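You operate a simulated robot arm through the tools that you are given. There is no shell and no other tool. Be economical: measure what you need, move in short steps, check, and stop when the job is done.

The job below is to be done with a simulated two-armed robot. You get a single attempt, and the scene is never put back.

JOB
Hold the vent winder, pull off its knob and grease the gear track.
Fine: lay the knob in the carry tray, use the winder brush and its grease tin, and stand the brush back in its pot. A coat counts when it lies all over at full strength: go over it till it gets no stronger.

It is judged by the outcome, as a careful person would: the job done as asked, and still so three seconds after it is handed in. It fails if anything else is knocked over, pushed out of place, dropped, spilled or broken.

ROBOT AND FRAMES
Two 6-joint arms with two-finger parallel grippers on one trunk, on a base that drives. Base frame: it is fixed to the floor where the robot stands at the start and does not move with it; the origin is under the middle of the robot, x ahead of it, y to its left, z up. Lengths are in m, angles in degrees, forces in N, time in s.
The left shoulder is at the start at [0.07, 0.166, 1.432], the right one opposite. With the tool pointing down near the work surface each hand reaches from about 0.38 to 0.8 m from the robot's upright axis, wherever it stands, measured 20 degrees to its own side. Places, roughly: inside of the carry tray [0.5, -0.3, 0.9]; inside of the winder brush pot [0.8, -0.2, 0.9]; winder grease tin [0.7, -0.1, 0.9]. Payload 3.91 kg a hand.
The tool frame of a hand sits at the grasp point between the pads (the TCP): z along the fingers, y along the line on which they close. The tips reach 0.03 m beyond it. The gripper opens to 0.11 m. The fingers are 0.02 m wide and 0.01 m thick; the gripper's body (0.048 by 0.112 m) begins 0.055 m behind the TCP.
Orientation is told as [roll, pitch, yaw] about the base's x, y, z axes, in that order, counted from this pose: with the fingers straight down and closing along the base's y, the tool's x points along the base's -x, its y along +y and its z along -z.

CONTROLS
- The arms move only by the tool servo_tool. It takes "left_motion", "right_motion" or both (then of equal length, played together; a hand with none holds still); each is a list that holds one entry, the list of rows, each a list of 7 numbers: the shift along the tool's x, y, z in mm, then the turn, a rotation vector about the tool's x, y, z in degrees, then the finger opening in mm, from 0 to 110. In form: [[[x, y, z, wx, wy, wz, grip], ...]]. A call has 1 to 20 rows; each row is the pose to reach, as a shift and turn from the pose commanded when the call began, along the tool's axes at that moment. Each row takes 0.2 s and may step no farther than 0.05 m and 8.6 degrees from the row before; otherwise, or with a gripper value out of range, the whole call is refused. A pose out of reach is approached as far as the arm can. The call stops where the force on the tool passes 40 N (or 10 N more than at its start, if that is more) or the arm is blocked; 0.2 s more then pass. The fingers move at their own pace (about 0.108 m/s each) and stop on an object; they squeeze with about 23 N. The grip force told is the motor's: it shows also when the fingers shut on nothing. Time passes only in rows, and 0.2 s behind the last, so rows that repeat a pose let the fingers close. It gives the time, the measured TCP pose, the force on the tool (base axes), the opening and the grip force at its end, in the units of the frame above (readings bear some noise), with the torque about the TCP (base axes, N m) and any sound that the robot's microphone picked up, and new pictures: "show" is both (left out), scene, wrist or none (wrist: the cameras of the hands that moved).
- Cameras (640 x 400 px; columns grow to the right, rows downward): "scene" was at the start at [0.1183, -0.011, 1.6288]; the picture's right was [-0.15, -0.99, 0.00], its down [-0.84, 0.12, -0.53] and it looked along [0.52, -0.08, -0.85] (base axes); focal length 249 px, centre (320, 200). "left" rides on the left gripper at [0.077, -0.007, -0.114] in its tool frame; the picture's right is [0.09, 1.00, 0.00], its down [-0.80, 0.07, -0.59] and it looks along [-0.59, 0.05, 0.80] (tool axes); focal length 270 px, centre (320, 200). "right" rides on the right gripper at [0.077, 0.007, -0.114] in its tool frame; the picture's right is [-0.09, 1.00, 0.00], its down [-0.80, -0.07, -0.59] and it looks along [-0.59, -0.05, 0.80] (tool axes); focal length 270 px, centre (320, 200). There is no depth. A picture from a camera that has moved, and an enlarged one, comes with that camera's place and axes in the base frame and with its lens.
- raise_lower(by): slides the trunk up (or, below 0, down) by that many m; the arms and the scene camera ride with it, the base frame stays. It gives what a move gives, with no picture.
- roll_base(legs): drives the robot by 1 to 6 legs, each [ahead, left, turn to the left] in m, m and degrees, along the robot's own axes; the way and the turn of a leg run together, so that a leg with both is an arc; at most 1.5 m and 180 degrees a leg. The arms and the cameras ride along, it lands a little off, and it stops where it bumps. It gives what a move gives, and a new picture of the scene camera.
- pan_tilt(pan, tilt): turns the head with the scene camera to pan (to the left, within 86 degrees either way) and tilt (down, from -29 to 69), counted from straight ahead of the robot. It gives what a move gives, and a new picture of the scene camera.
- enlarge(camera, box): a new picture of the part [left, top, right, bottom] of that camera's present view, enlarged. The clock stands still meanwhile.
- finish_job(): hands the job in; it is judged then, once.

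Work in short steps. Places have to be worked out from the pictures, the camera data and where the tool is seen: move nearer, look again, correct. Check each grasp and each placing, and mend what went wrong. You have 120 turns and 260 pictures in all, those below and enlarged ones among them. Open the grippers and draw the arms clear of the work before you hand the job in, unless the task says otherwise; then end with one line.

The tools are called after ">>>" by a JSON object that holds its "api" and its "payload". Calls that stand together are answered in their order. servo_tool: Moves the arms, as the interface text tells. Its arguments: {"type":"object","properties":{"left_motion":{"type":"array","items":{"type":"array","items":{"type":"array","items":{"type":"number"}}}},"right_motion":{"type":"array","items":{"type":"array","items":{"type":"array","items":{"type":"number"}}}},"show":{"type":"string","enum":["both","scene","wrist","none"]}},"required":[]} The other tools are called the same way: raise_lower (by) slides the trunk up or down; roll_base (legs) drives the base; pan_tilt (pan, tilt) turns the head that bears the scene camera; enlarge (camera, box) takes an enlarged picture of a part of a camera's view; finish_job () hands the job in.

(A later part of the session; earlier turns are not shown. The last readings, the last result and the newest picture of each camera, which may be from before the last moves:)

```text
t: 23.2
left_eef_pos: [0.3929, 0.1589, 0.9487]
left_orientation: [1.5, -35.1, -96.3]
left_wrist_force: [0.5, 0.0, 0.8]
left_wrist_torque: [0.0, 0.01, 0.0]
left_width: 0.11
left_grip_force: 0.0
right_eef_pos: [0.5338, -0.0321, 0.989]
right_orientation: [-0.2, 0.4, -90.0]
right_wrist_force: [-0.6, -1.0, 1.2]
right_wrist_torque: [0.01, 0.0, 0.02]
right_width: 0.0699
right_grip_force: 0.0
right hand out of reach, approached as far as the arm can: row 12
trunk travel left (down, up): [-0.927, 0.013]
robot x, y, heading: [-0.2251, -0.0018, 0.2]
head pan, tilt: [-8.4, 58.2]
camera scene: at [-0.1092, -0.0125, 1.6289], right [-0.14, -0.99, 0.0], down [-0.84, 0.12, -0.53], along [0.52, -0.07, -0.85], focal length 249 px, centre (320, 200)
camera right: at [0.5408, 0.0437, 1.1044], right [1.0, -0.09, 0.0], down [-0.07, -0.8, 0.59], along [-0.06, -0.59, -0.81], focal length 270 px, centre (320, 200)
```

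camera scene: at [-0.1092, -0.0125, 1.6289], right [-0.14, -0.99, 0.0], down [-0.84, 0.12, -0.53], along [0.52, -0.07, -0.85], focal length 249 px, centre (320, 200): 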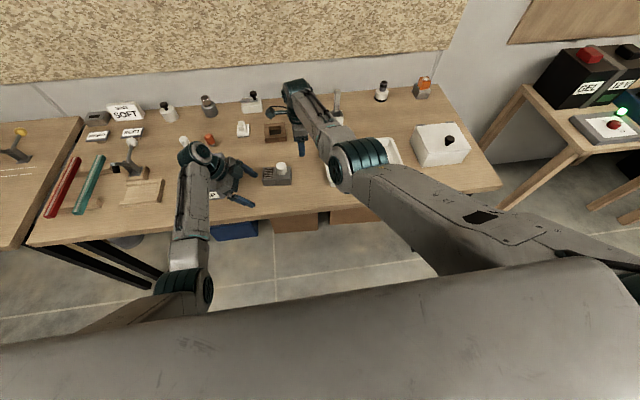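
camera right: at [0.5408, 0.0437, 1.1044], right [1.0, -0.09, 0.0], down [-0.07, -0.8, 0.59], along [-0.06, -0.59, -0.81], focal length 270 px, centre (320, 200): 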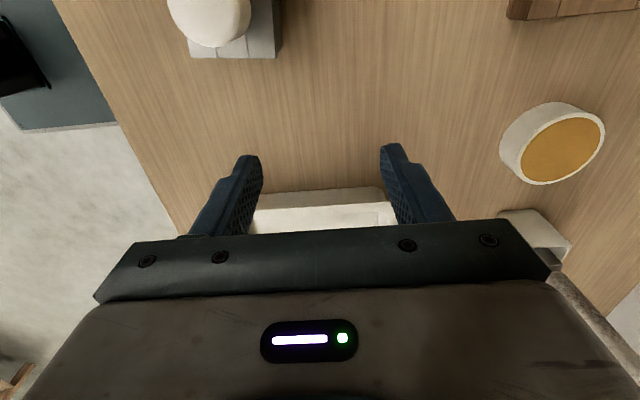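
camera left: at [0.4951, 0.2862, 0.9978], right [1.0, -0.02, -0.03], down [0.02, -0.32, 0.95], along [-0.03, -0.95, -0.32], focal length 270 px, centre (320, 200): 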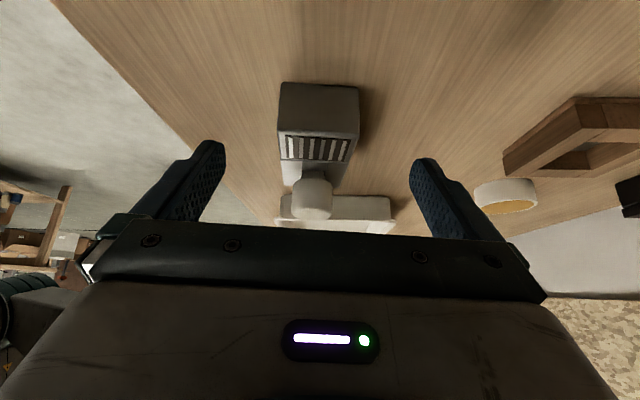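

The yaw −90 pose works. I move the right hand over the knob while staying above it, and look.

>>> {"api": "servo_tool", "payload": {"right_motion": [[[20, -12, 0, 0, 0, 0, 70], [40, -25, 0, 0, 0, 0, 70], [60, -38, 0, 0, 0, 0, 70], [75, -50, 0, 0, 0, 0, 70], [75, -50, 0, 0, 0, 0, 70]]]}}

>>> {"api": "enlarge", "payload": {"camera": "scene", "box": [220, 120, 348, 210]}}

```text
t: 24.4
left_eef_pos: [0.393, 0.1566, 0.948]
left_orientation: [1.4, -35.0, -96.2]
left_wrist_force: [0.1, -0.4, 0.3]
left_wrist_torque: [-0.02, -0.02, -0.01]
left_width: 0.1102
left_grip_force: 0.0
right_eef_pos: [0.4838, 0.0431, 0.988]
right_orientation: [-0.2, 0.3, -89.9]
right_wrist_force: [-0.6, 0.3, 0.3]
right_wrist_torque: [-0.01, 0.01, 0.01]
right_width: 0.0701
right_grip_force: 0.0
trunk travel left (down, up): [-0.927, 0.013]
robot x, y, heading: [-0.229, 0.0002, 0.1]
head pan, tilt: [-8.4, 58.2]
camera scene: at [-0.1087, -0.0119, 1.6288], right [-0.14, -0.99, 0.0], down [-0.84, 0.12, -0.53], along [0.52, -0.07, -0.85], focal length 249 px, centre (320, 200)
camera right: at [0.4904, 0.1194, 1.1036], right [1.0, -0.09, 0.0], down [-0.07, -0.8, 0.59], along [-0.05, -0.59, -0.81], focal length 270 px, centre (320, 200)
```

scene: 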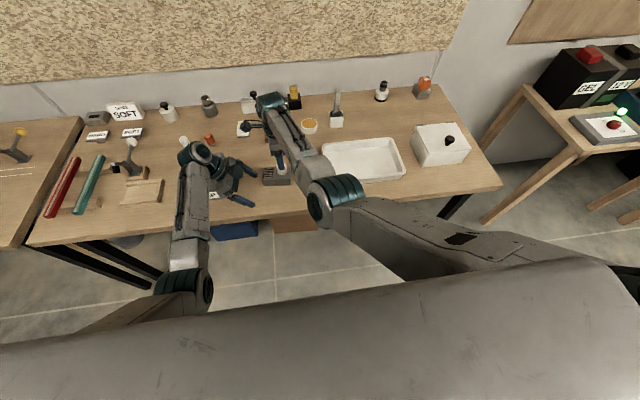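
right: 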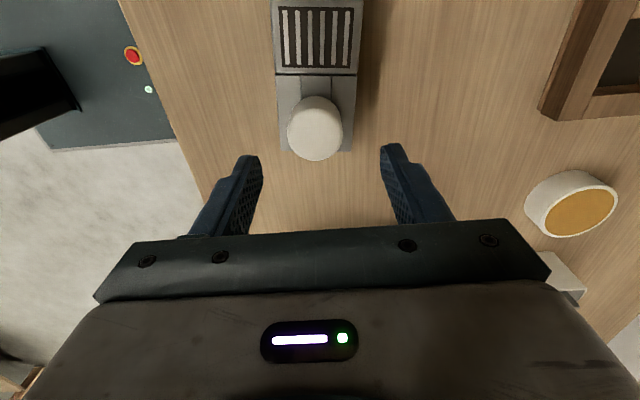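

```text
4.44 times, centred on (284, 165) of scene
camera zoom: at [-0.1087, -0.0119, 1.6288], right [-0.14, -0.99, 0.0], down [-0.84, 0.12, -0.53], along [0.52, -0.07, -0.85], focal length 1107 px, centre (480, 356)
```

zoom: 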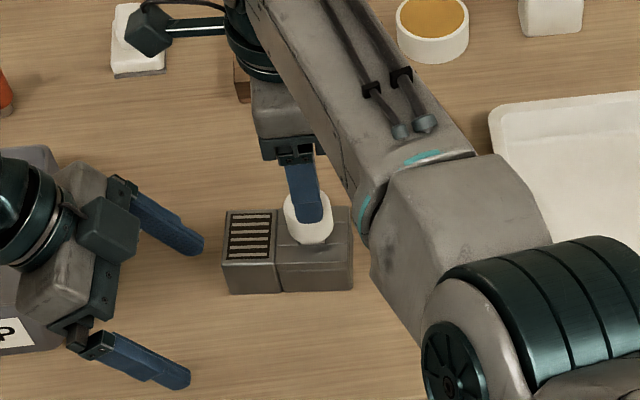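

The right hand can reach the knob (centre about [0.482, 0.047]). Now the left hand returns to its stand-off beside the block and I check clearances.

>>> {"api": "servo_tool", "payload": {"left_motion": [[[3, 34, -2, 0, 0, 0, 110], [6, 67, -4, 0, 0, 0, 110], [9, 101, -6, 0, 0, 0, 110], [9, 101, -6, 0, 0, 0, 110]]]}}

>>> {"api": "enlarge", "payload": {"camera": "scene", "box": [200, 120, 328, 210]}}

```text
t: 25.4
left_eef_pos: [0.4925, 0.1616, 0.9526]
left_orientation: [1.5, -35.0, -96.3]
left_wrist_force: [0.0, 0.3, -0.7]
left_wrist_torque: [0.01, 0.01, 0.0]
left_width: 0.1099
left_grip_force: 0.0
right_eef_pos: [0.4849, 0.0445, 0.9895]
right_orientation: [-0.2, 0.3, -89.9]
right_wrist_force: [-0.7, 0.7, 1.2]
right_wrist_torque: [0.01, 0.0, 0.0]
right_width: 0.0699
right_grip_force: 0.1
trunk travel left (down, up): [-0.927, 0.013]
robot x, y, heading: [-0.2283, -0.001, 0.6]
head pan, tilt: [-8.4, 58.2]
camera scene: at [-0.1092, -0.0112, 1.6288], right [-0.14, -0.99, 0.0], down [-0.84, 0.12, -0.53], along [0.52, -0.07, -0.85], focal length 249 px, centre (320, 200)
camera left: at [0.4973, 0.2887, 1.0014], right [1.0, -0.02, -0.03], down [0.02, -0.32, 0.95], along [-0.03, -0.95, -0.32], focal length 270 px, centre (320, 200)
```

scene: 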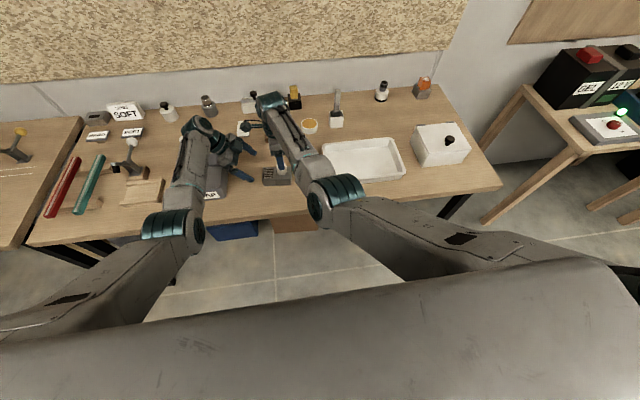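
left: 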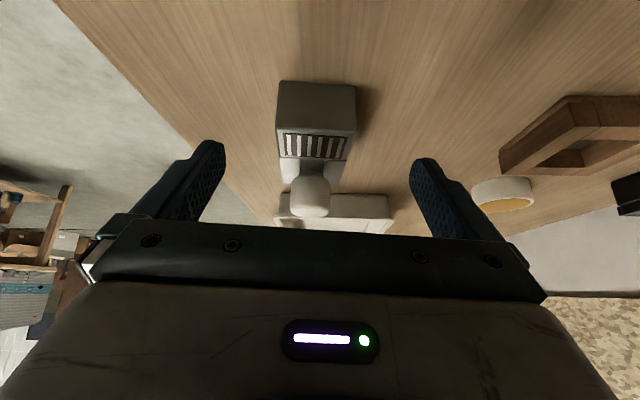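

```text
4.44 times, centred on (264, 165) of scene
camera zoom: at [-0.1092, -0.0112, 1.6288], right [-0.14, -0.99, 0.0], down [-0.84, 0.12, -0.53], along [0.52, -0.07, -0.85], focal length 1107 px, centre (569, 356)
```

zoom: 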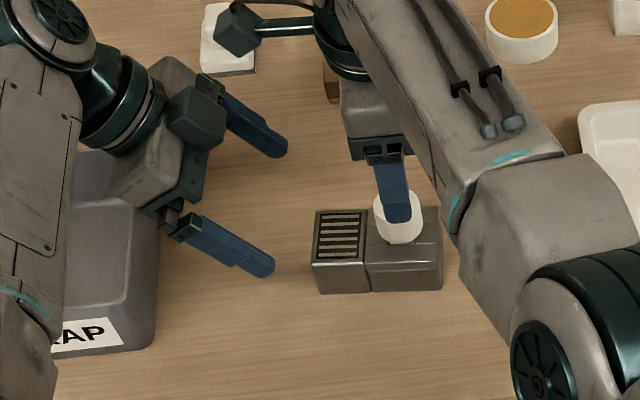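

Clearances look good, so I lower the left hand around the block and close it.

>>> {"api": "servo_tool", "payload": {"left_motion": [[[0, 1, 20, 0, 0, 0, 110], [0, 1, 40, 0, 0, 0, 110], [0, 1, 60, 0, 0, 0, 110], [0, 1, 75, 0, 0, 0, 110], [0, 1, 83, 0, 0, 0, 110], [0, 1, 83, 0, 0, 0, 90], [0, 1, 83, 0, 0, 0, 70], [0, 1, 83, 0, 0, 0, 50], [0, 1, 83, 0, 0, 0, 40], [0, 1, 83, 0, 0, 0, 40]]]}}

>>> {"api": "enlarge", "payload": {"camera": "scene", "box": [200, 120, 328, 210]}}

>>> {"api": "enlarge", "payload": {"camera": "right", "box": [240, 0, 420, 200]}}

```text
t: 27.6
left_eef_pos: [0.4927, 0.1108, 0.8825]
left_orientation: [1.5, -35.1, -96.4]
left_wrist_force: [-3.2, 0.6, 0.2]
left_wrist_torque: [0.45, 0.27, 0.01]
left_width: 0.0598
left_grip_force: 22.4
right_eef_pos: [0.4833, 0.0439, 0.9884]
right_orientation: [-0.3, 0.3, -89.9]
right_wrist_force: [-1.0, -0.4, 1.2]
right_wrist_torque: [-0.01, 0.0, 0.02]
right_width: 0.0699
right_grip_force: 0.1
trunk travel left (down, up): [-0.927, 0.013]
robot x, y, heading: [-0.2243, -0.0039, 0.1]
head pan, tilt: [-8.4, 58.2]
camera scene: at [-0.1093, -0.0114, 1.6288], right [-0.14, -0.99, 0.0], down [-0.84, 0.12, -0.53], along [0.52, -0.07, -0.85], focal length 249 px, centre (320, 200)
camera left: at [0.497, 0.2387, 0.9316], right [1.0, -0.02, -0.03], down [0.02, -0.32, 0.95], along [-0.03, -0.95, -0.32], focal length 270 px, centre (320, 200)
```

scene: 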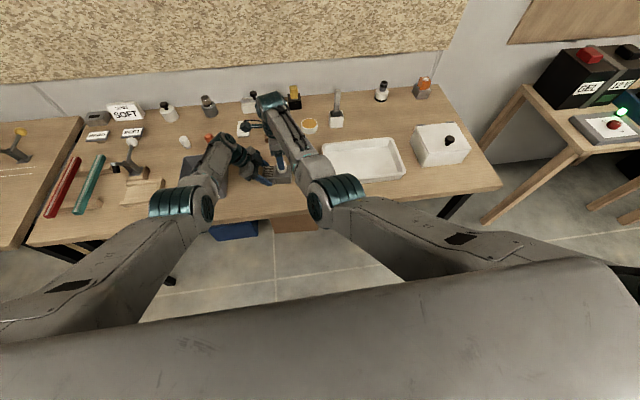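
left: 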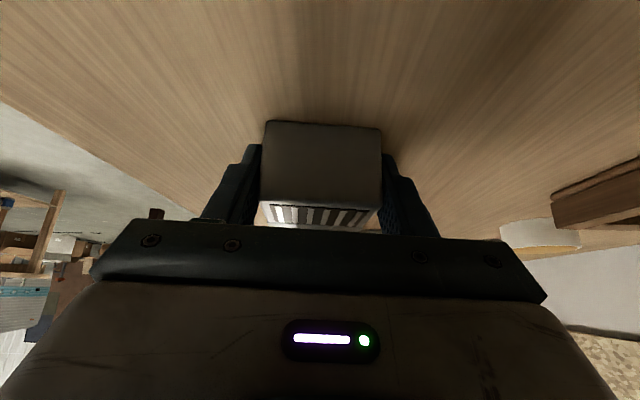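

```text
4.44 times, centred on (264, 165) of scene
camera zoom: at [-0.1093, -0.0114, 1.6288], right [-0.14, -0.99, 0.0], down [-0.84, 0.12, -0.53], along [0.52, -0.07, -0.85], focal length 1107 px, centre (569, 356)
```

zoom: 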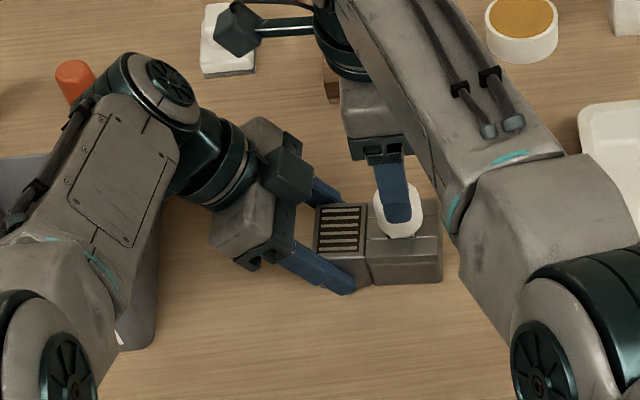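

```text
2.00 times, centred on (330, 100) of right
camera zoom: at [0.4901, 0.1197, 1.104], right [1.0, -0.09, 0.0], down [-0.07, -0.8, 0.59], along [-0.05, -0.59, -0.81], focal length 541 px, centre (300, 400)
```

zoom: 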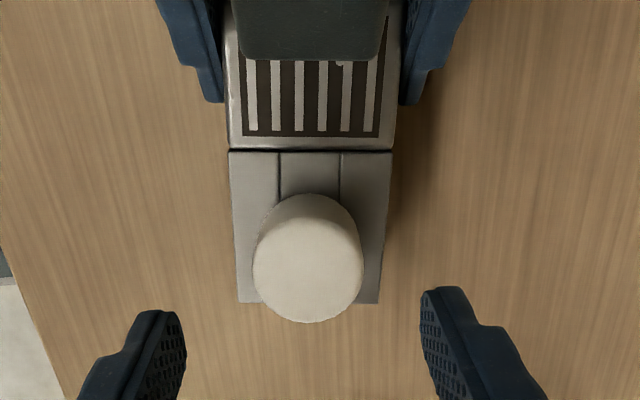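

The block is held again. The knob centre is at about [0.487, 0.048], so I shift the right hand 4 mm, lower it to z 0.926 and close on the knob.

>>> {"api": "servo_tool", "payload": {"right_motion": [[[4, 4, 15, 0, 0, 0, 70], [4, 4, 30, 0, 0, 0, 70], [4, 4, 45, 0, 0, 0, 70], [4, 4, 56, 0, 0, 0, 70], [4, 4, 62, 0, 0, 0, 70], [4, 4, 62, 0, 0, 0, 50], [4, 4, 62, 0, 0, 0, 30], [4, 4, 62, 0, 0, 0, 20], [4, 4, 62, 0, 0, 0, 20]]]}}

>>> {"api": "enlarge", "payload": {"camera": "scene", "box": [220, 130, 316, 198]}}

```text
t: 29.6
left_eef_pos: [0.492, 0.1109, 0.8821]
left_orientation: [1.5, -35.1, -96.3]
left_wrist_force: [-4.6, 1.4, 2.3]
left_wrist_torque: [0.25, 0.24, -0.37]
left_width: 0.0598
left_grip_force: 23.1
right_eef_pos: [0.4862, 0.0465, 0.9273]
right_orientation: [-0.1, 0.3, -89.9]
right_wrist_force: [6.4, -0.6, -0.1]
right_wrist_torque: [-0.06, -0.21, -0.03]
right_width: 0.0365
right_grip_force: 22.8
trunk travel left (down, up): [-0.927, 0.013]
robot x, y, heading: [-0.2235, -0.0011, 0.5]
head pan, tilt: [-8.4, 58.2]
heard: snap
camera scene: at [-0.109, -0.0115, 1.6288], right [-0.14, -0.99, 0.0], down [-0.84, 0.12, -0.53], along [0.52, -0.07, -0.85], focal length 249 px, centre (320, 200)
camera right: at [0.4924, 0.1227, 1.0424], right [1.0, -0.09, 0.0], down [-0.07, -0.8, 0.59], along [-0.05, -0.59, -0.81], focal length 270 px, centre (320, 200)
```

scene: 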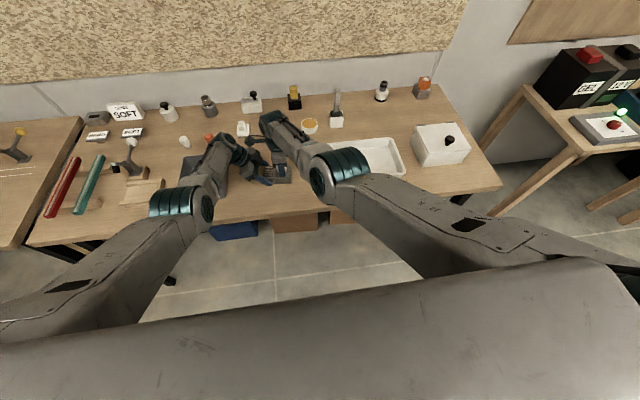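
right: 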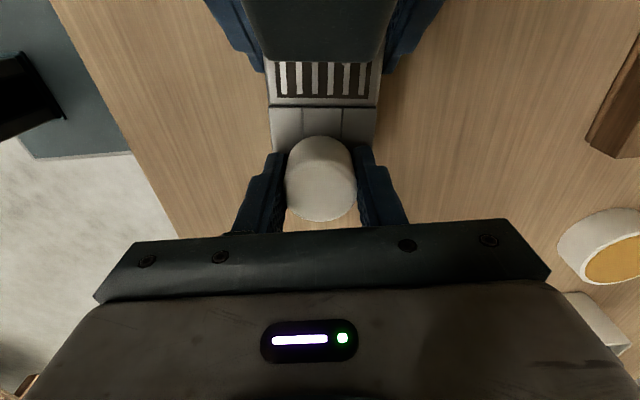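

```text
5.88 times, centred on (268, 164) of scene
camera zoom: at [-0.109, -0.0115, 1.6288], right [-0.14, -0.99, 0.0], down [-0.84, 0.12, -0.53], along [0.52, -0.07, -0.85], focal length 1465 px, centre (626, 412)
```

zoom: 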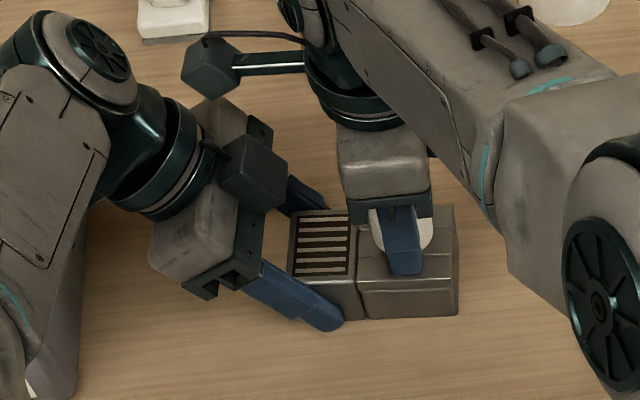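

Knob gripped at 36.5 mm, and a snap was heard, perhaps its fit letting go. I pull straight up slowly.

>>> {"api": "servo_tool", "payload": {"right_motion": [[[0, 0, -3, 0, 0, 0, 20], [0, 0, -6, 0, 0, 0, 20], [0, 0, -10, 0, 0, 0, 20], [0, 0, -15, 0, 0, 0, 20]]]}}

>>> {"api": "enlarge", "payload": {"camera": "scene", "box": [220, 130, 316, 198]}}

>>> {"api": "enlarge", "payload": {"camera": "right", "box": [230, 40, 410, 240]}}

```text
t: 30.6
left_eef_pos: [0.4933, 0.111, 0.8832]
left_orientation: [1.7, -35.1, -96.3]
left_wrist_force: [-1.5, 0.1, -0.5]
left_wrist_torque: [0.19, 0.22, 0.0]
left_width: 0.0598
left_grip_force: 23.3
right_eef_pos: [0.487, 0.0461, 0.9421]
right_orientation: [-0.2, 0.4, -89.8]
right_wrist_force: [0.3, -0.1, 0.5]
right_wrist_torque: [0.01, -0.01, 0.01]
right_width: 0.0366
right_grip_force: 23.0
trunk travel left (down, up): [-0.927, 0.013]
robot x, y, heading: [-0.2265, -0.0011, 0.4]
head pan, tilt: [-8.4, 58.2]
camera scene: at [-0.1091, -0.0114, 1.6288], right [-0.14, -0.99, 0.0], down [-0.84, 0.12, -0.53], along [0.52, -0.07, -0.85], focal length 249 px, centre (320, 200)
camera right: at [0.4943, 0.1227, 1.057], right [1.0, -0.09, 0.0], down [-0.07, -0.8, 0.59], along [-0.05, -0.59, -0.81], focal length 270 px, centre (320, 200)
```

scene: 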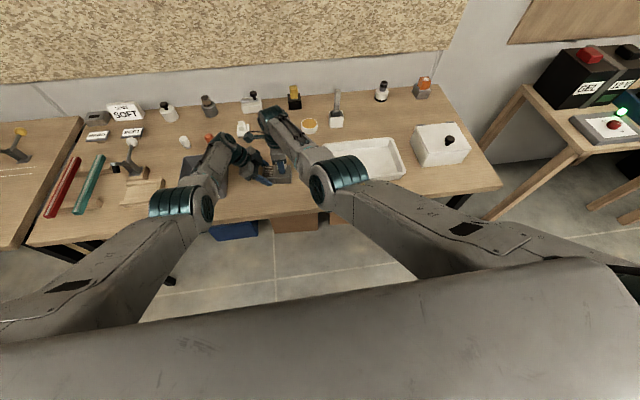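
right: 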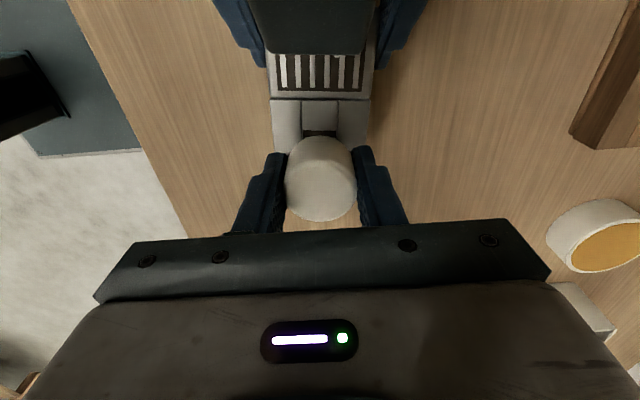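

```text
5.88 times, centred on (268, 164) of scene
camera zoom: at [-0.1091, -0.0114, 1.6288], right [-0.14, -0.99, 0.0], down [-0.84, 0.12, -0.53], along [0.52, -0.07, -0.85], focal length 1465 px, centre (626, 412)
```

zoom: 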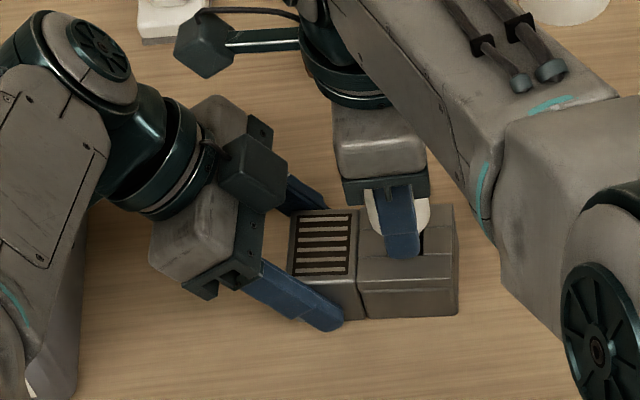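

```text
2.00 times, centred on (320, 140) of right
camera zoom: at [0.4943, 0.1227, 1.057], right [1.0, -0.09, 0.0], down [-0.07, -0.8, 0.59], along [-0.05, -0.59, -0.81], focal length 541 px, centre (320, 320)
```

zoom: 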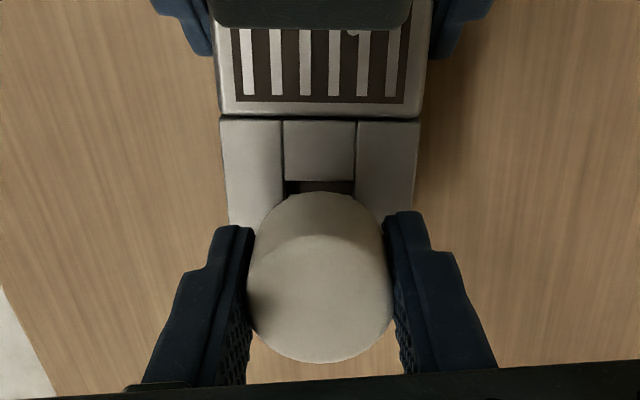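

The knob comes away cleanly with no force. I lift it fully and swing it right of the block, toward the tray, then look at what it uncovered.

>>> {"api": "servo_tool", "payload": {"right_motion": [[[0, 0, -20, 0, 0, 0, 20], [0, 0, -45, 0, 0, 0, 20], [-40, 0, -45, 0, 0, 0, 20], [-80, 0, -45, 0, 0, 0, 20], [-120, 0, -45, 0, 0, 0, 20], [-160, 0, -45, 0, 0, 0, 20]]]}}

>>> {"api": "enlarge", "payload": {"camera": "scene", "box": [236, 142, 316, 198]}}

```text
t: 32.0
left_eef_pos: [0.4928, 0.1094, 0.8823]
left_orientation: [1.5, -35.0, -96.3]
left_wrist_force: [-0.8, 1.5, 0.6]
left_wrist_torque: [-0.2, 0.24, -0.08]
left_width: 0.0599
left_grip_force: 23.1
right_eef_pos: [0.4863, -0.1161, 0.9873]
right_orientation: [-0.2, 0.4, -89.9]
right_wrist_force: [0.1, -0.1, 0.5]
right_wrist_torque: [0.02, -0.02, 0.02]
right_width: 0.0366
right_grip_force: 23.5
trunk travel left (down, up): [-0.927, 0.013]
robot x, y, heading: [-0.2283, 0.0021, 0.3]
head pan, tilt: [-8.4, 58.2]
camera scene: at [-0.1089, -0.0131, 1.6288], right [-0.14, -0.99, 0.0], down [-0.84, 0.12, -0.53], along [0.52, -0.07, -0.85], focal length 249 px, centre (320, 200)
camera right: at [0.4923, -0.0395, 1.1017], right [1.0, -0.09, 0.0], down [-0.07, -0.8, 0.59], along [-0.05, -0.59, -0.81], focal length 270 px, centre (320, 200)
```

scene: 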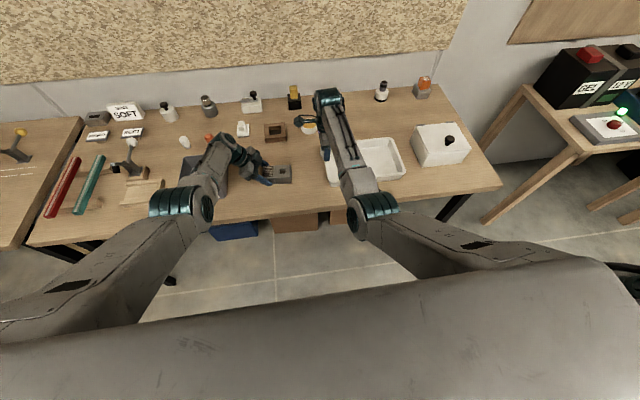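
right: 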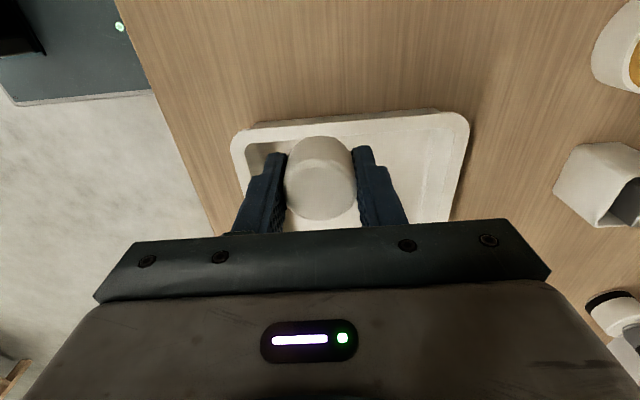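

```text
7.14 times, centred on (276, 170) of scene
camera zoom: at [-0.1089, -0.0131, 1.6288], right [-0.14, -0.99, 0.0], down [-0.84, 0.12, -0.53], along [0.52, -0.07, -0.85], focal length 1779 px, centre (634, 414)
```

zoom: 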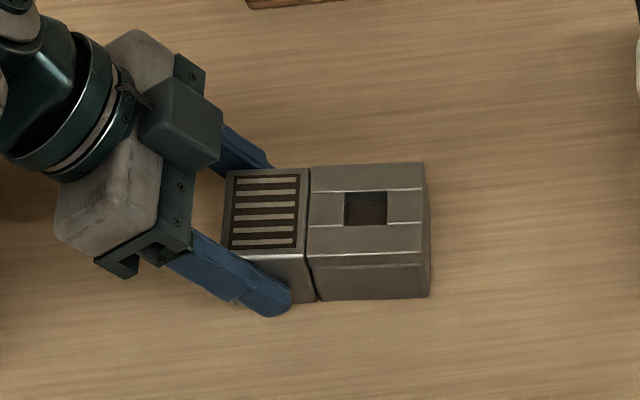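

The ribbed panel is the gear track and the socket is empty. I carry the knob over the tray's middle and lower it partway.

>>> {"api": "servo_tool", "payload": {"right_motion": [[[-45, 0, 0, 0, 0, 0, 20], [-90, 0, 0, 0, 0, 0, 20], [-135, 2, 0, 0, 0, 0, 20], [-165, 4, 0, 0, 0, 0, 20], [-165, 4, 20, 0, 0, 0, 20], [-165, 4, 40, 0, 0, 0, 20]]]}}

>>> {"api": "enlarge", "payload": {"camera": "scene", "box": [310, 110, 420, 190]}}

```text
t: 33.5
left_eef_pos: [0.4933, 0.1108, 0.882]
left_orientation: [1.5, -35.0, -96.3]
left_wrist_force: [0.0, -0.1, 0.6]
left_wrist_torque: [-0.29, 0.25, -0.03]
left_width: 0.0599
left_grip_force: 22.9
right_eef_pos: [0.4925, -0.2785, 0.945]
right_orientation: [-0.1, 0.4, -89.9]
right_wrist_force: [0.6, -0.1, -0.3]
right_wrist_torque: [0.02, 0.02, 0.02]
right_width: 0.0367
right_grip_force: 22.8
trunk travel left (down, up): [-0.927, 0.013]
robot x, y, heading: [-0.2283, -0.0015, 0.1]
head pan, tilt: [-8.4, 58.2]
camera scene: at [-0.1087, -0.0119, 1.6288], right [-0.14, -0.99, 0.0], down [-0.84, 0.12, -0.53], along [0.52, -0.07, -0.85], focal length 249 px, centre (320, 200)
camera right: at [0.4994, -0.2024, 1.0592], right [1.0, -0.09, 0.0], down [-0.07, -0.8, 0.59], along [-0.05, -0.59, -0.81], focal length 270 px, centre (320, 200)
```

scene: 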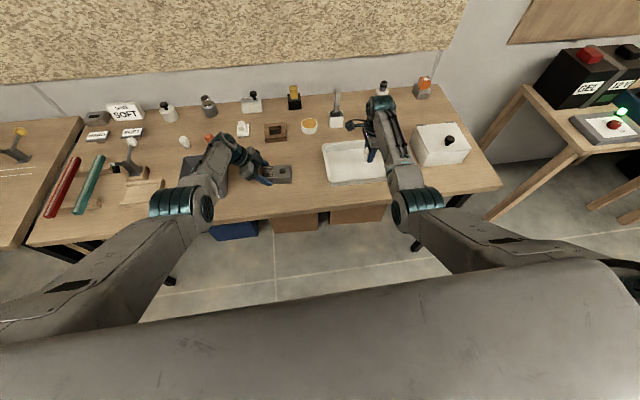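
right: 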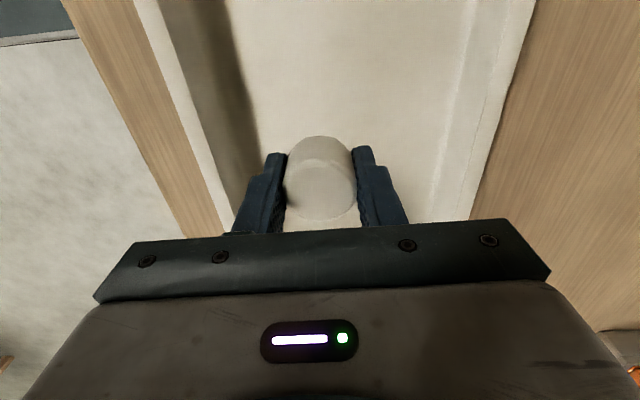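

```text
5.00 times, centred on (365, 150) of scene
camera zoom: at [-0.1087, -0.0119, 1.6288], right [-0.14, -0.99, 0.0], down [-0.84, 0.12, -0.53], along [0.52, -0.07, -0.85], focal length 1245 px, centre (95, 450)
```

zoom: 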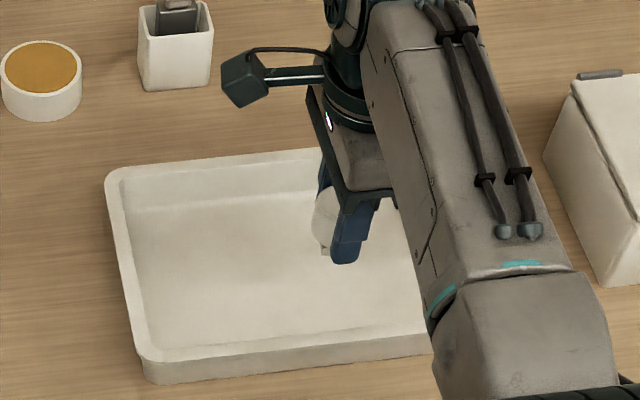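

The hand is over the tray, with the short stem just below the fingertips. I lower in small steps watching the force.

>>> {"api": "servo_tool", "payload": {"right_motion": [[[0, 0, 10, 0, 0, 0, 20], [0, 0, 20, 0, 0, 0, 20], [0, 0, 28, 0, 0, 0, 20], [0, 0, 34, 0, 0, 0, 20]]], "show": "wrist"}}

```text
t: 34.5
left_eef_pos: [0.4935, 0.1102, 0.883]
left_orientation: [1.4, -35.0, -96.2]
left_wrist_force: [0.4, 0.5, 2.6]
left_wrist_torque: [0.02, 0.23, 0.0]
left_width: 0.06
left_grip_force: 23.5
right_eef_pos: [0.4917, -0.2782, 0.9111]
right_orientation: [-0.2, 0.3, -90.0]
right_wrist_force: [0.0, -0.4, -1.3]
right_wrist_torque: [0.03, -0.02, 0.01]
right_width: 0.0367
right_grip_force: 22.6
trunk travel left (down, up): [-0.927, 0.013]
robot x, y, heading: [-0.2281, -0.0005, 0.3]
head pan, tilt: [-8.4, 58.2]
camera right: at [0.4986, -0.2008, 1.0271], right [1.0, -0.09, 0.0], down [-0.07, -0.8, 0.59], along [-0.05, -0.59, -0.81], focal length 270 px, centre (320, 200)
```

right: 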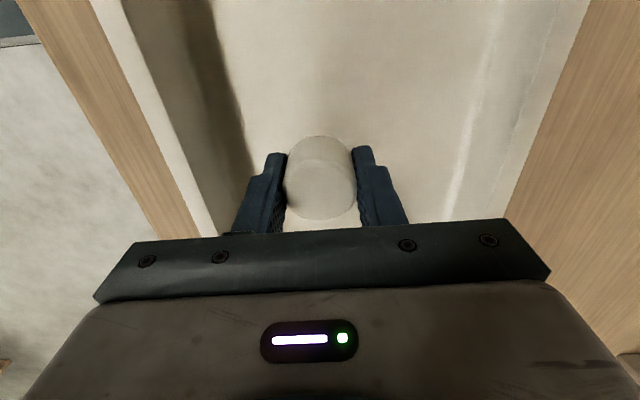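

No contact yet, so I continue down a little at a time.

>>> {"api": "servo_tool", "payload": {"right_motion": [[[0, 0, 4, 0, 0, 0, 20], [0, 0, 8, 0, 0, 0, 20], [0, 0, 11, 0, 0, 0, 20]]], "show": "none"}}

>>> {"api": "enlarge", "payload": {"camera": "scene", "box": [340, 130, 404, 175]}}

```text
t: 35.2
left_eef_pos: [0.4937, 0.11, 0.8824]
left_orientation: [1.4, -35.1, -96.4]
left_wrist_force: [1.3, -0.7, 3.0]
left_wrist_torque: [-0.01, 0.24, 0.02]
left_width: 0.0599
left_grip_force: 23.1
right_eef_pos: [0.4914, -0.2794, 0.9011]
right_orientation: [-0.3, 0.3, -89.9]
right_wrist_force: [-0.1, 0.6, -0.4]
right_wrist_torque: [0.01, 0.04, 0.01]
right_width: 0.0364
right_grip_force: 23.1
trunk travel left (down, up): [-0.927, 0.013]
robot x, y, heading: [-0.2277, -0.0008, 0.1]
head pan, tilt: [-8.4, 58.2]
```

```text
8.89 times, centred on (372, 152) of scene
camera zoom: at [-0.1088, -0.0116, 1.6288], right [-0.14, -0.99, 0.0], down [-0.84, 0.12, -0.53], along [0.52, -0.07, -0.85], focal length 2214 px, centre (-142, 622)
```

zoom: 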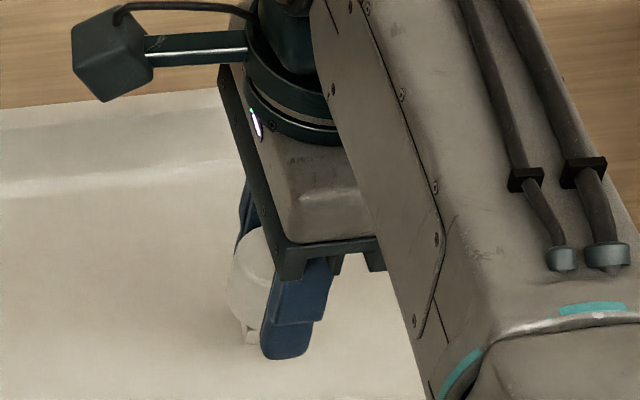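

Still free. A few more millimetres.

>>> {"api": "servo_tool", "payload": {"right_motion": [[[0, 0, 3, 0, 0, 0, 20], [0, 0, 6, 0, 0, 0, 20], [0, 0, 8, 0, 0, 0, 20]]], "show": "none"}}

```text
t: 36.0
left_eef_pos: [0.4903, 0.1108, 0.8827]
left_orientation: [1.5, -35.1, -96.3]
left_wrist_force: [-0.4, -0.2, -0.4]
left_wrist_torque: [0.27, -0.04, 0.0]
left_width: 0.0599
left_grip_force: 23.8
right_eef_pos: [0.4928, -0.2785, 0.8964]
right_orientation: [0.2, 0.2, -89.9]
right_wrist_force: [3.1, -3.2, 20.5]
right_wrist_torque: [-0.09, -0.1, 0.04]
right_width: 0.0368
right_grip_force: 22.3
trunk travel left (down, up): [-0.927, 0.013]
robot x, y, heading: [-0.2246, -0.0014, 0.3]
head pan, tilt: [-8.4, 58.2]
```

Contact with the tray floor at z 0.896 (20 N). I ease the pressure off, open, and rise.

>>> {"api": "servo_tool", "payload": {"right_motion": [[[0, 0, -4, 0, 0, 0, 20], [0, 0, -4, 0, 0, 0, 45], [0, 0, -4, 0, 0, 0, 70], [0, 0, -4, 0, 0, 0, 80], [0, 0, -30, 0, 0, 0, 80], [0, 0, -60, 0, 0, 0, 80], [0, 0, -90, 0, 0, 0, 80]]]}}

```text
t: 37.6
left_eef_pos: [0.4931, 0.1106, 0.882]
left_orientation: [1.6, -35.0, -96.3]
left_wrist_force: [2.3, 1.1, 3.0]
left_wrist_torque: [0.11, 0.21, 0.05]
left_width: 0.0598
left_grip_force: 22.9
right_eef_pos: [0.492, -0.2802, 0.9807]
right_orientation: [-0.3, 0.4, -89.9]
right_wrist_force: [0.0, 0.1, -0.2]
right_wrist_torque: [-0.01, 0.0, 0.03]
right_width: 0.08
right_grip_force: 0.1
trunk travel left (down, up): [-0.927, 0.013]
robot x, y, heading: [-0.2278, 0.0043, -0.1]
head pan, tilt: [-8.4, 58.2]
camera scene: at [-0.1087, -0.0113, 1.6287], right [-0.14, -0.99, 0.0], down [-0.84, 0.12, -0.53], along [0.52, -0.07, -0.85], focal length 249 px, centre (320, 200)
camera right: at [0.4998, -0.2031, 1.0959], right [1.0, -0.09, 0.0], down [-0.07, -0.8, 0.59], along [-0.05, -0.59, -0.81], focal length 270 px, centre (320, 200)
```

scene: 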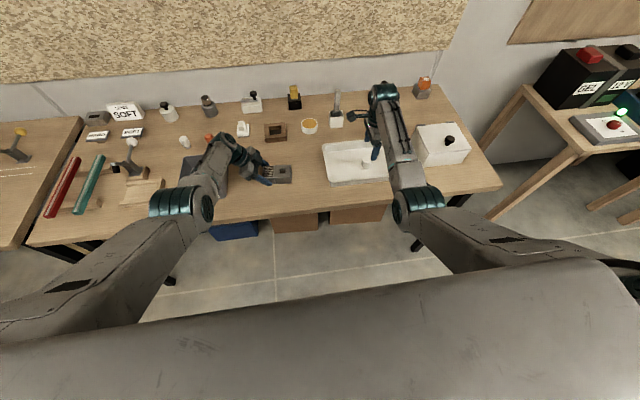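
right: 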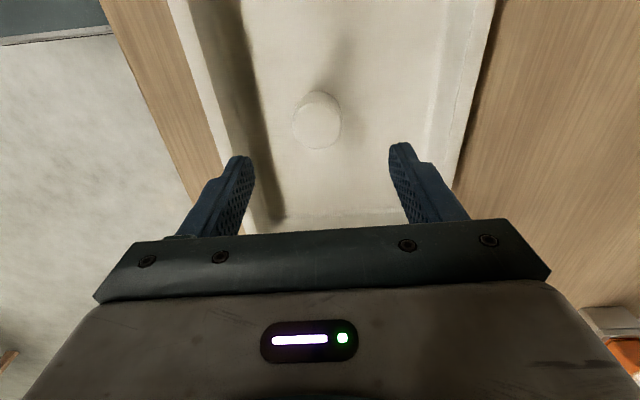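

The knob stands in the tray. Next I release the winder, draw the left hand back, and turn the right hand to yaw 0 for the brush.

>>> {"api": "servo_tool", "payload": {"left_motion": [[[0, 0, 0, 0, 0, 0, 80], [0, 0, 0, 0, 0, 0, 110], [0, 0, 0, 0, 0, 0, 110], [0, 0, -25, 0, 0, 0, 110], [0, 0, -50, 0, 0, 0, 110], [0, 0, -78, 0, 0, 0, 110], [0, -30, -80, 0, 0, 0, 110], [0, -60, -80, 0, 0, 0, 110], [0, -90, -80, 0, 0, 0, 110], [0, -120, -80, 0, 0, 0, 110], [0, -120, -80, 0, 0, 0, 110]]], "right_motion": [[[0, 0, 0, 0, 0, -8.2, 80], [0, 0, 0, 0, 0, -16.4, 80], [0, 0, 0, 0, 0, -24.6, 80], [0, 0, 0, 0, 0, -32.8, 80], [0, 0, 0, 0, 0, -41, 80], [0, 0, 0, 0, 0, -49.2, 80], [0, 0, 0, 0, 0, -57.4, 80], [0, 0, 0, 0, 0, -65.6, 80], [0, 0, 0, 0, 0, -73.8, 80], [0, 0, 0, 0, 0, -82, 80], [0, 0, 0, 0, 0, -90, 80]]]}}

>>> {"api": "enlarge", "payload": {"camera": "scene", "box": [250, 80, 378, 190]}}

```text
t: 40.0
left_eef_pos: [0.3764, 0.1675, 0.9439]
left_orientation: [1.4, -35.0, -96.4]
left_wrist_force: [0.0, -0.5, 0.6]
left_wrist_torque: [-0.02, -0.01, 0.01]
left_width: 0.1102
left_grip_force: 0.0
right_eef_pos: [0.4911, -0.2799, 0.9828]
right_orientation: [0.3, 0.2, 0.1]
right_wrist_force: [-0.7, 0.2, 0.2]
right_wrist_torque: [0.0, -0.02, 0.01]
right_width: 0.0798
right_grip_force: 0.0
trunk travel left (down, up): [-0.927, 0.013]
robot x, y, heading: [-0.2278, -0.0022, 0.2]
head pan, tilt: [-8.4, 58.2]
camera scene: at [-0.1085, -0.0117, 1.6287], right [-0.14, -0.99, 0.0], down [-0.84, 0.12, -0.53], along [0.52, -0.07, -0.85], focal length 249 px, centre (320, 200)
camera right: at [0.4151, -0.274, 1.098], right [0.08, 1.0, 0.0], down [0.8, -0.07, 0.59], along [0.59, -0.05, -0.81], focal length 270 px, centre (320, 200)
camera left: at [0.3816, 0.2956, 0.9937], right [1.0, -0.02, -0.03], down [0.02, -0.32, 0.95], along [-0.03, -0.95, -0.32], focal length 270 px, centre (320, 200)
```

scene: 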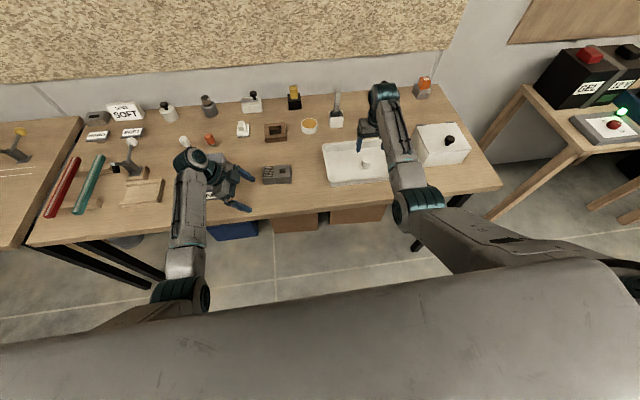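
right: 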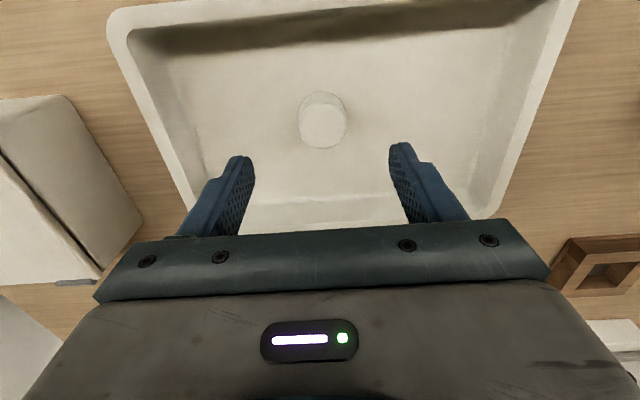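
left: 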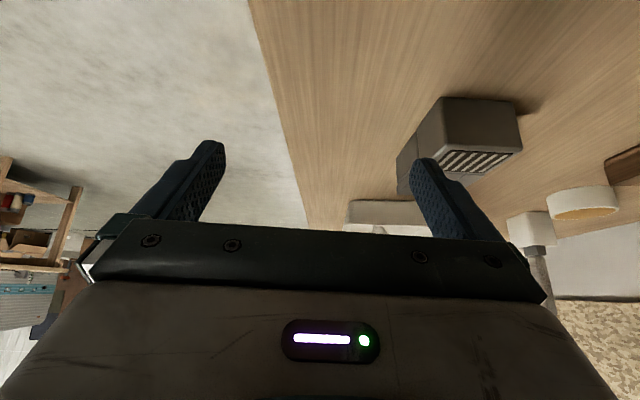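

```text
3.64 times, centred on (314, 135) of scene
camera zoom: at [-0.1085, -0.0117, 1.6287], right [-0.14, -0.99, 0.0], down [-0.84, 0.12, -0.53], along [0.52, -0.07, -0.85], focal length 906 px, centre (342, 436)
```

zoom: 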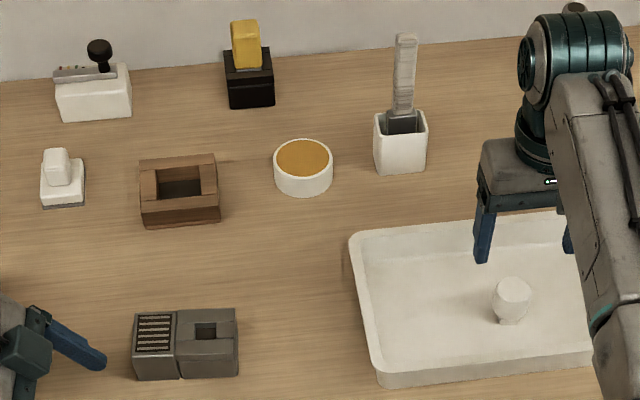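

The brush stands at about [0.757, −0.206], with its top near z 1.02. A forward-pitched hand allows more lifting height, so I pitch the right hand 50° while rising.

>>> {"api": "servo_tool", "payload": {"right_motion": [[[-10, 10, -5, 0, -7, 0, 60], [-20, 20, -15, 0, -14, 0, 60], [-30, 30, -25, 0, -21, 0, 60], [-40, 40, -35, 0, -28, 0, 60], [-50, 50, -45, 0, -35, 0, 60], [-60, 62, -52, 0, -42, 0, 60], [-70, 74, -60, 0, -50, 0, 60]]], "show": "none"}}

```text
t: 41.6
left_eef_pos: [0.377, 0.1687, 0.9461]
left_orientation: [1.6, -35.1, -96.2]
left_wrist_force: [0.2, -0.7, 0.9]
left_wrist_torque: [0.03, 0.01, 0.0]
left_width: 0.1101
left_grip_force: 0.0
right_eef_pos: [0.5618, -0.2048, 1.0412]
right_orientation: [0.5, -50.0, -0.2]
right_wrist_force: [-0.3, 0.6, 0.5]
right_wrist_torque: [0.0, 0.01, 0.01]
right_width: 0.06
right_grip_force: 0.0
trunk travel left (down, up): [-0.927, 0.013]
robot x, y, heading: [-0.2246, 0.0004, 0.3]
head pan, tilt: [-8.4, 58.2]
```

Pitched pose reached. I drive forward 0.13 m toward the brush.

>>> {"api": "roll_base", "payload": {"legs": [[0.13, 0, 0]]}}

>>> {"api": "enlarge", "payload": {"camera": "right", "box": [180, 0, 460, 230]}}

```text
t: 42.9
left_eef_pos: [0.5071, 0.1703, 0.9452]
left_orientation: [1.7, -35.0, -96.2]
left_wrist_force: [-0.9, 0.1, 1.0]
left_wrist_torque: [0.03, 0.02, 0.01]
left_width: 0.1103
left_grip_force: 0.1
right_eef_pos: [0.694, -0.2021, 1.0434]
right_orientation: [0.5, -49.9, 0.0]
right_wrist_force: [0.1, 0.3, 0.8]
right_wrist_torque: [-0.02, -0.01, 0.04]
right_width: 0.0601
right_grip_force: 0.0
trunk travel left (down, up): [-0.927, 0.013]
robot x, y, heading: [-0.0923, 0.0005, 0.6]
head pan, tilt: [-8.4, 58.2]
camera scene: at [0.0195, -0.0103, 1.6291], right [-0.14, -0.99, 0.0], down [-0.84, 0.12, -0.53], along [0.52, -0.07, -0.85], focal length 249 px, centre (320, 200)
```

scene: 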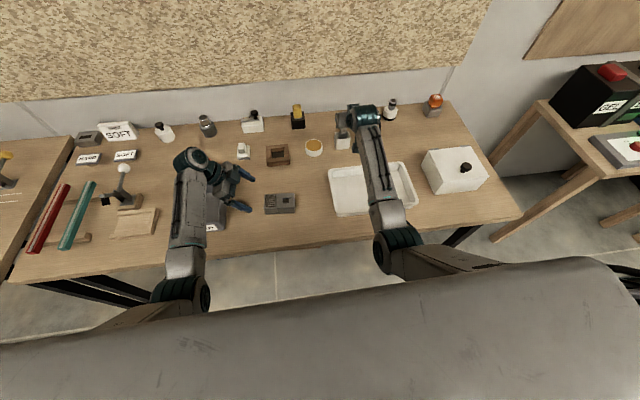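

```text
1.74 times, centred on (320, 115) of right
camera zoom: at [0.5558, -0.1959, 1.0586], right [0.05, 1.0, 0.07], down [0.06, -0.08, 1.0], along [1.0, -0.05, -0.07], focal length 470 px, centre (320, 348)
```

zoom: 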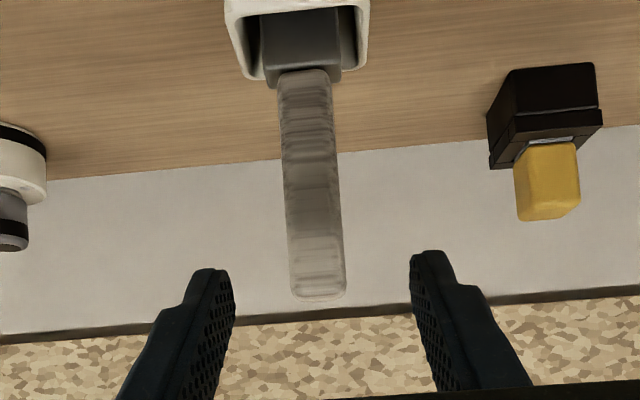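

The handle stands vertically at y ≈ −0.204, with its top at z 1.023. I lower the open fingers in front of it, advance around it at z 0.975 and close.

>>> {"api": "servo_tool", "payload": {"right_motion": [[[26, -2, 22, 0, 0, 0, 60], [52, -2, 44, 0, 0, 0, 60], [38, -2, 60, 0, 0, 0, 60], [25, -2, 76, 0, 0, 0, 60], [12, -2, 92, 0, 0, 0, 60], [12, -2, 92, 0, 0, 0, 60]]]}}

>>> {"api": "enlarge", "payload": {"camera": "scene", "box": [300, 80, 420, 170]}}

```text
t: 44.3
left_eef_pos: [0.5077, 0.1704, 0.9444]
left_orientation: [1.4, -35.1, -96.1]
left_wrist_force: [0.2, -0.3, 0.0]
left_wrist_torque: [-0.03, -0.02, 0.03]
left_width: 0.1101
left_grip_force: 0.1
right_eef_pos: [0.7588, -0.203, 0.9729]
right_orientation: [0.5, -49.9, -0.1]
right_wrist_force: [0.2, 0.0, 1.8]
right_wrist_torque: [0.02, -0.01, -0.01]
right_width: 0.0597
right_grip_force: 0.1
trunk travel left (down, up): [-0.927, 0.013]
robot x, y, heading: [-0.0971, -0.0002, 0.4]
head pan, tilt: [-8.4, 58.2]
camera scene: at [0.023, -0.0104, 1.6287], right [-0.14, -0.99, 0.0], down [-0.84, 0.12, -0.53], along [0.52, -0.07, -0.85], focal length 249 px, centre (320, 200)
camera right: at [0.6213, -0.1966, 0.9889], right [0.05, 1.0, 0.07], down [0.06, -0.08, 1.0], along [1.0, -0.05, -0.07], focal length 270 px, centre (320, 200)
```

scene: 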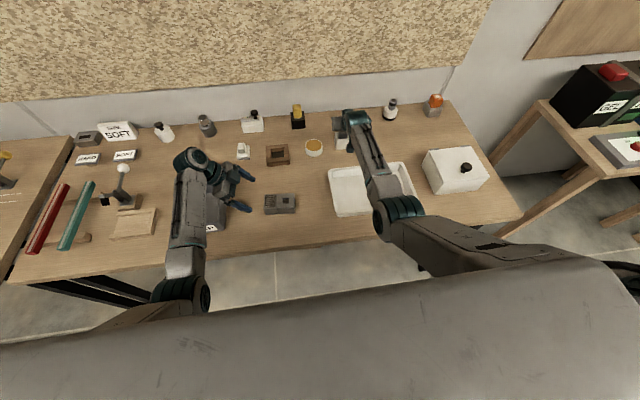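
right: 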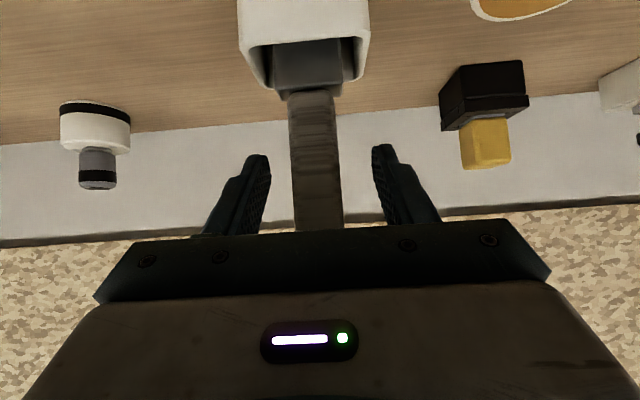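

```text
4.44 times, centred on (360, 125) of scene
camera zoom: at [0.023, -0.0104, 1.6287], right [-0.14, -0.99, 0.0], down [-0.84, 0.12, -0.53], along [0.52, -0.07, -0.85], focal length 1107 px, centre (142, 533)
```

zoom: 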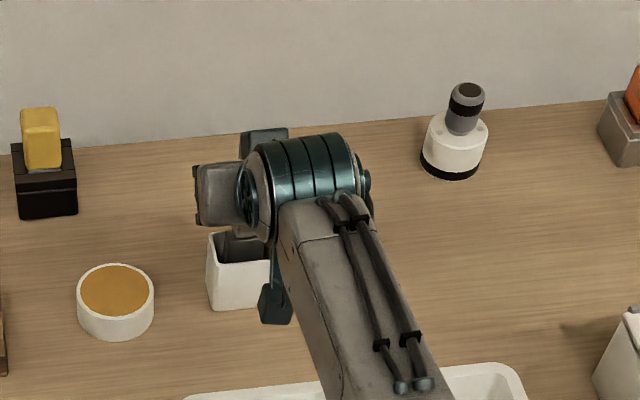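

The handle is between the pads, so I close.

>>> {"api": "servo_tool", "payload": {"right_motion": [[[0, 0, 0, 0, 0, 0, 40], [0, 0, 0, 0, 0, 0, 25], [0, 0, 0, 0, 0, 0, 10], [0, 0, 0, 0, 0, 0, 5], [0, 0, 0, 0, 0, 0, 5]]], "show": "wrist"}}

```text
t: 45.5
left_eef_pos: [0.5081, 0.1698, 0.9441]
left_orientation: [1.4, -35.1, -96.1]
left_wrist_force: [-0.1, -0.6, 0.1]
left_wrist_torque: [-0.03, 0.02, -0.01]
left_width: 0.1101
left_grip_force: 0.1
right_eef_pos: [0.7588, -0.2026, 0.9726]
right_orientation: [0.4, -49.8, -0.1]
right_wrist_force: [0.1, 0.1, 0.1]
right_wrist_torque: [-0.03, -0.03, 0.03]
right_width: 0.0236
right_grip_force: 22.6
trunk travel left (down, up): [-0.927, 0.013]
robot x, y, heading: [-0.0902, -0.001, 0.4]
head pan, tilt: [-8.4, 58.2]
camera right: at [0.6211, -0.1964, 0.9889], right [0.05, 1.0, 0.07], down [0.06, -0.08, 1.0], along [1.0, -0.05, -0.07], focal length 270 px, centre (320, 200)
```

right: 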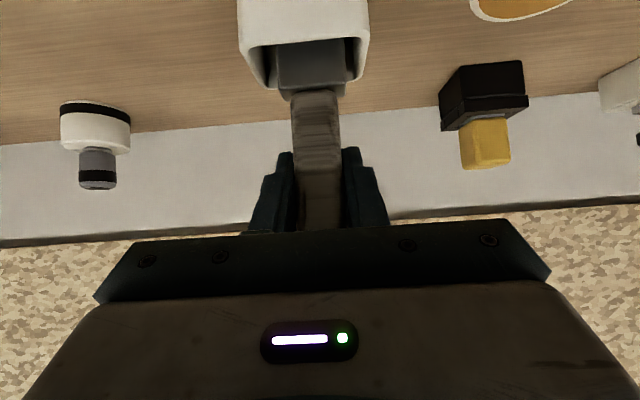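

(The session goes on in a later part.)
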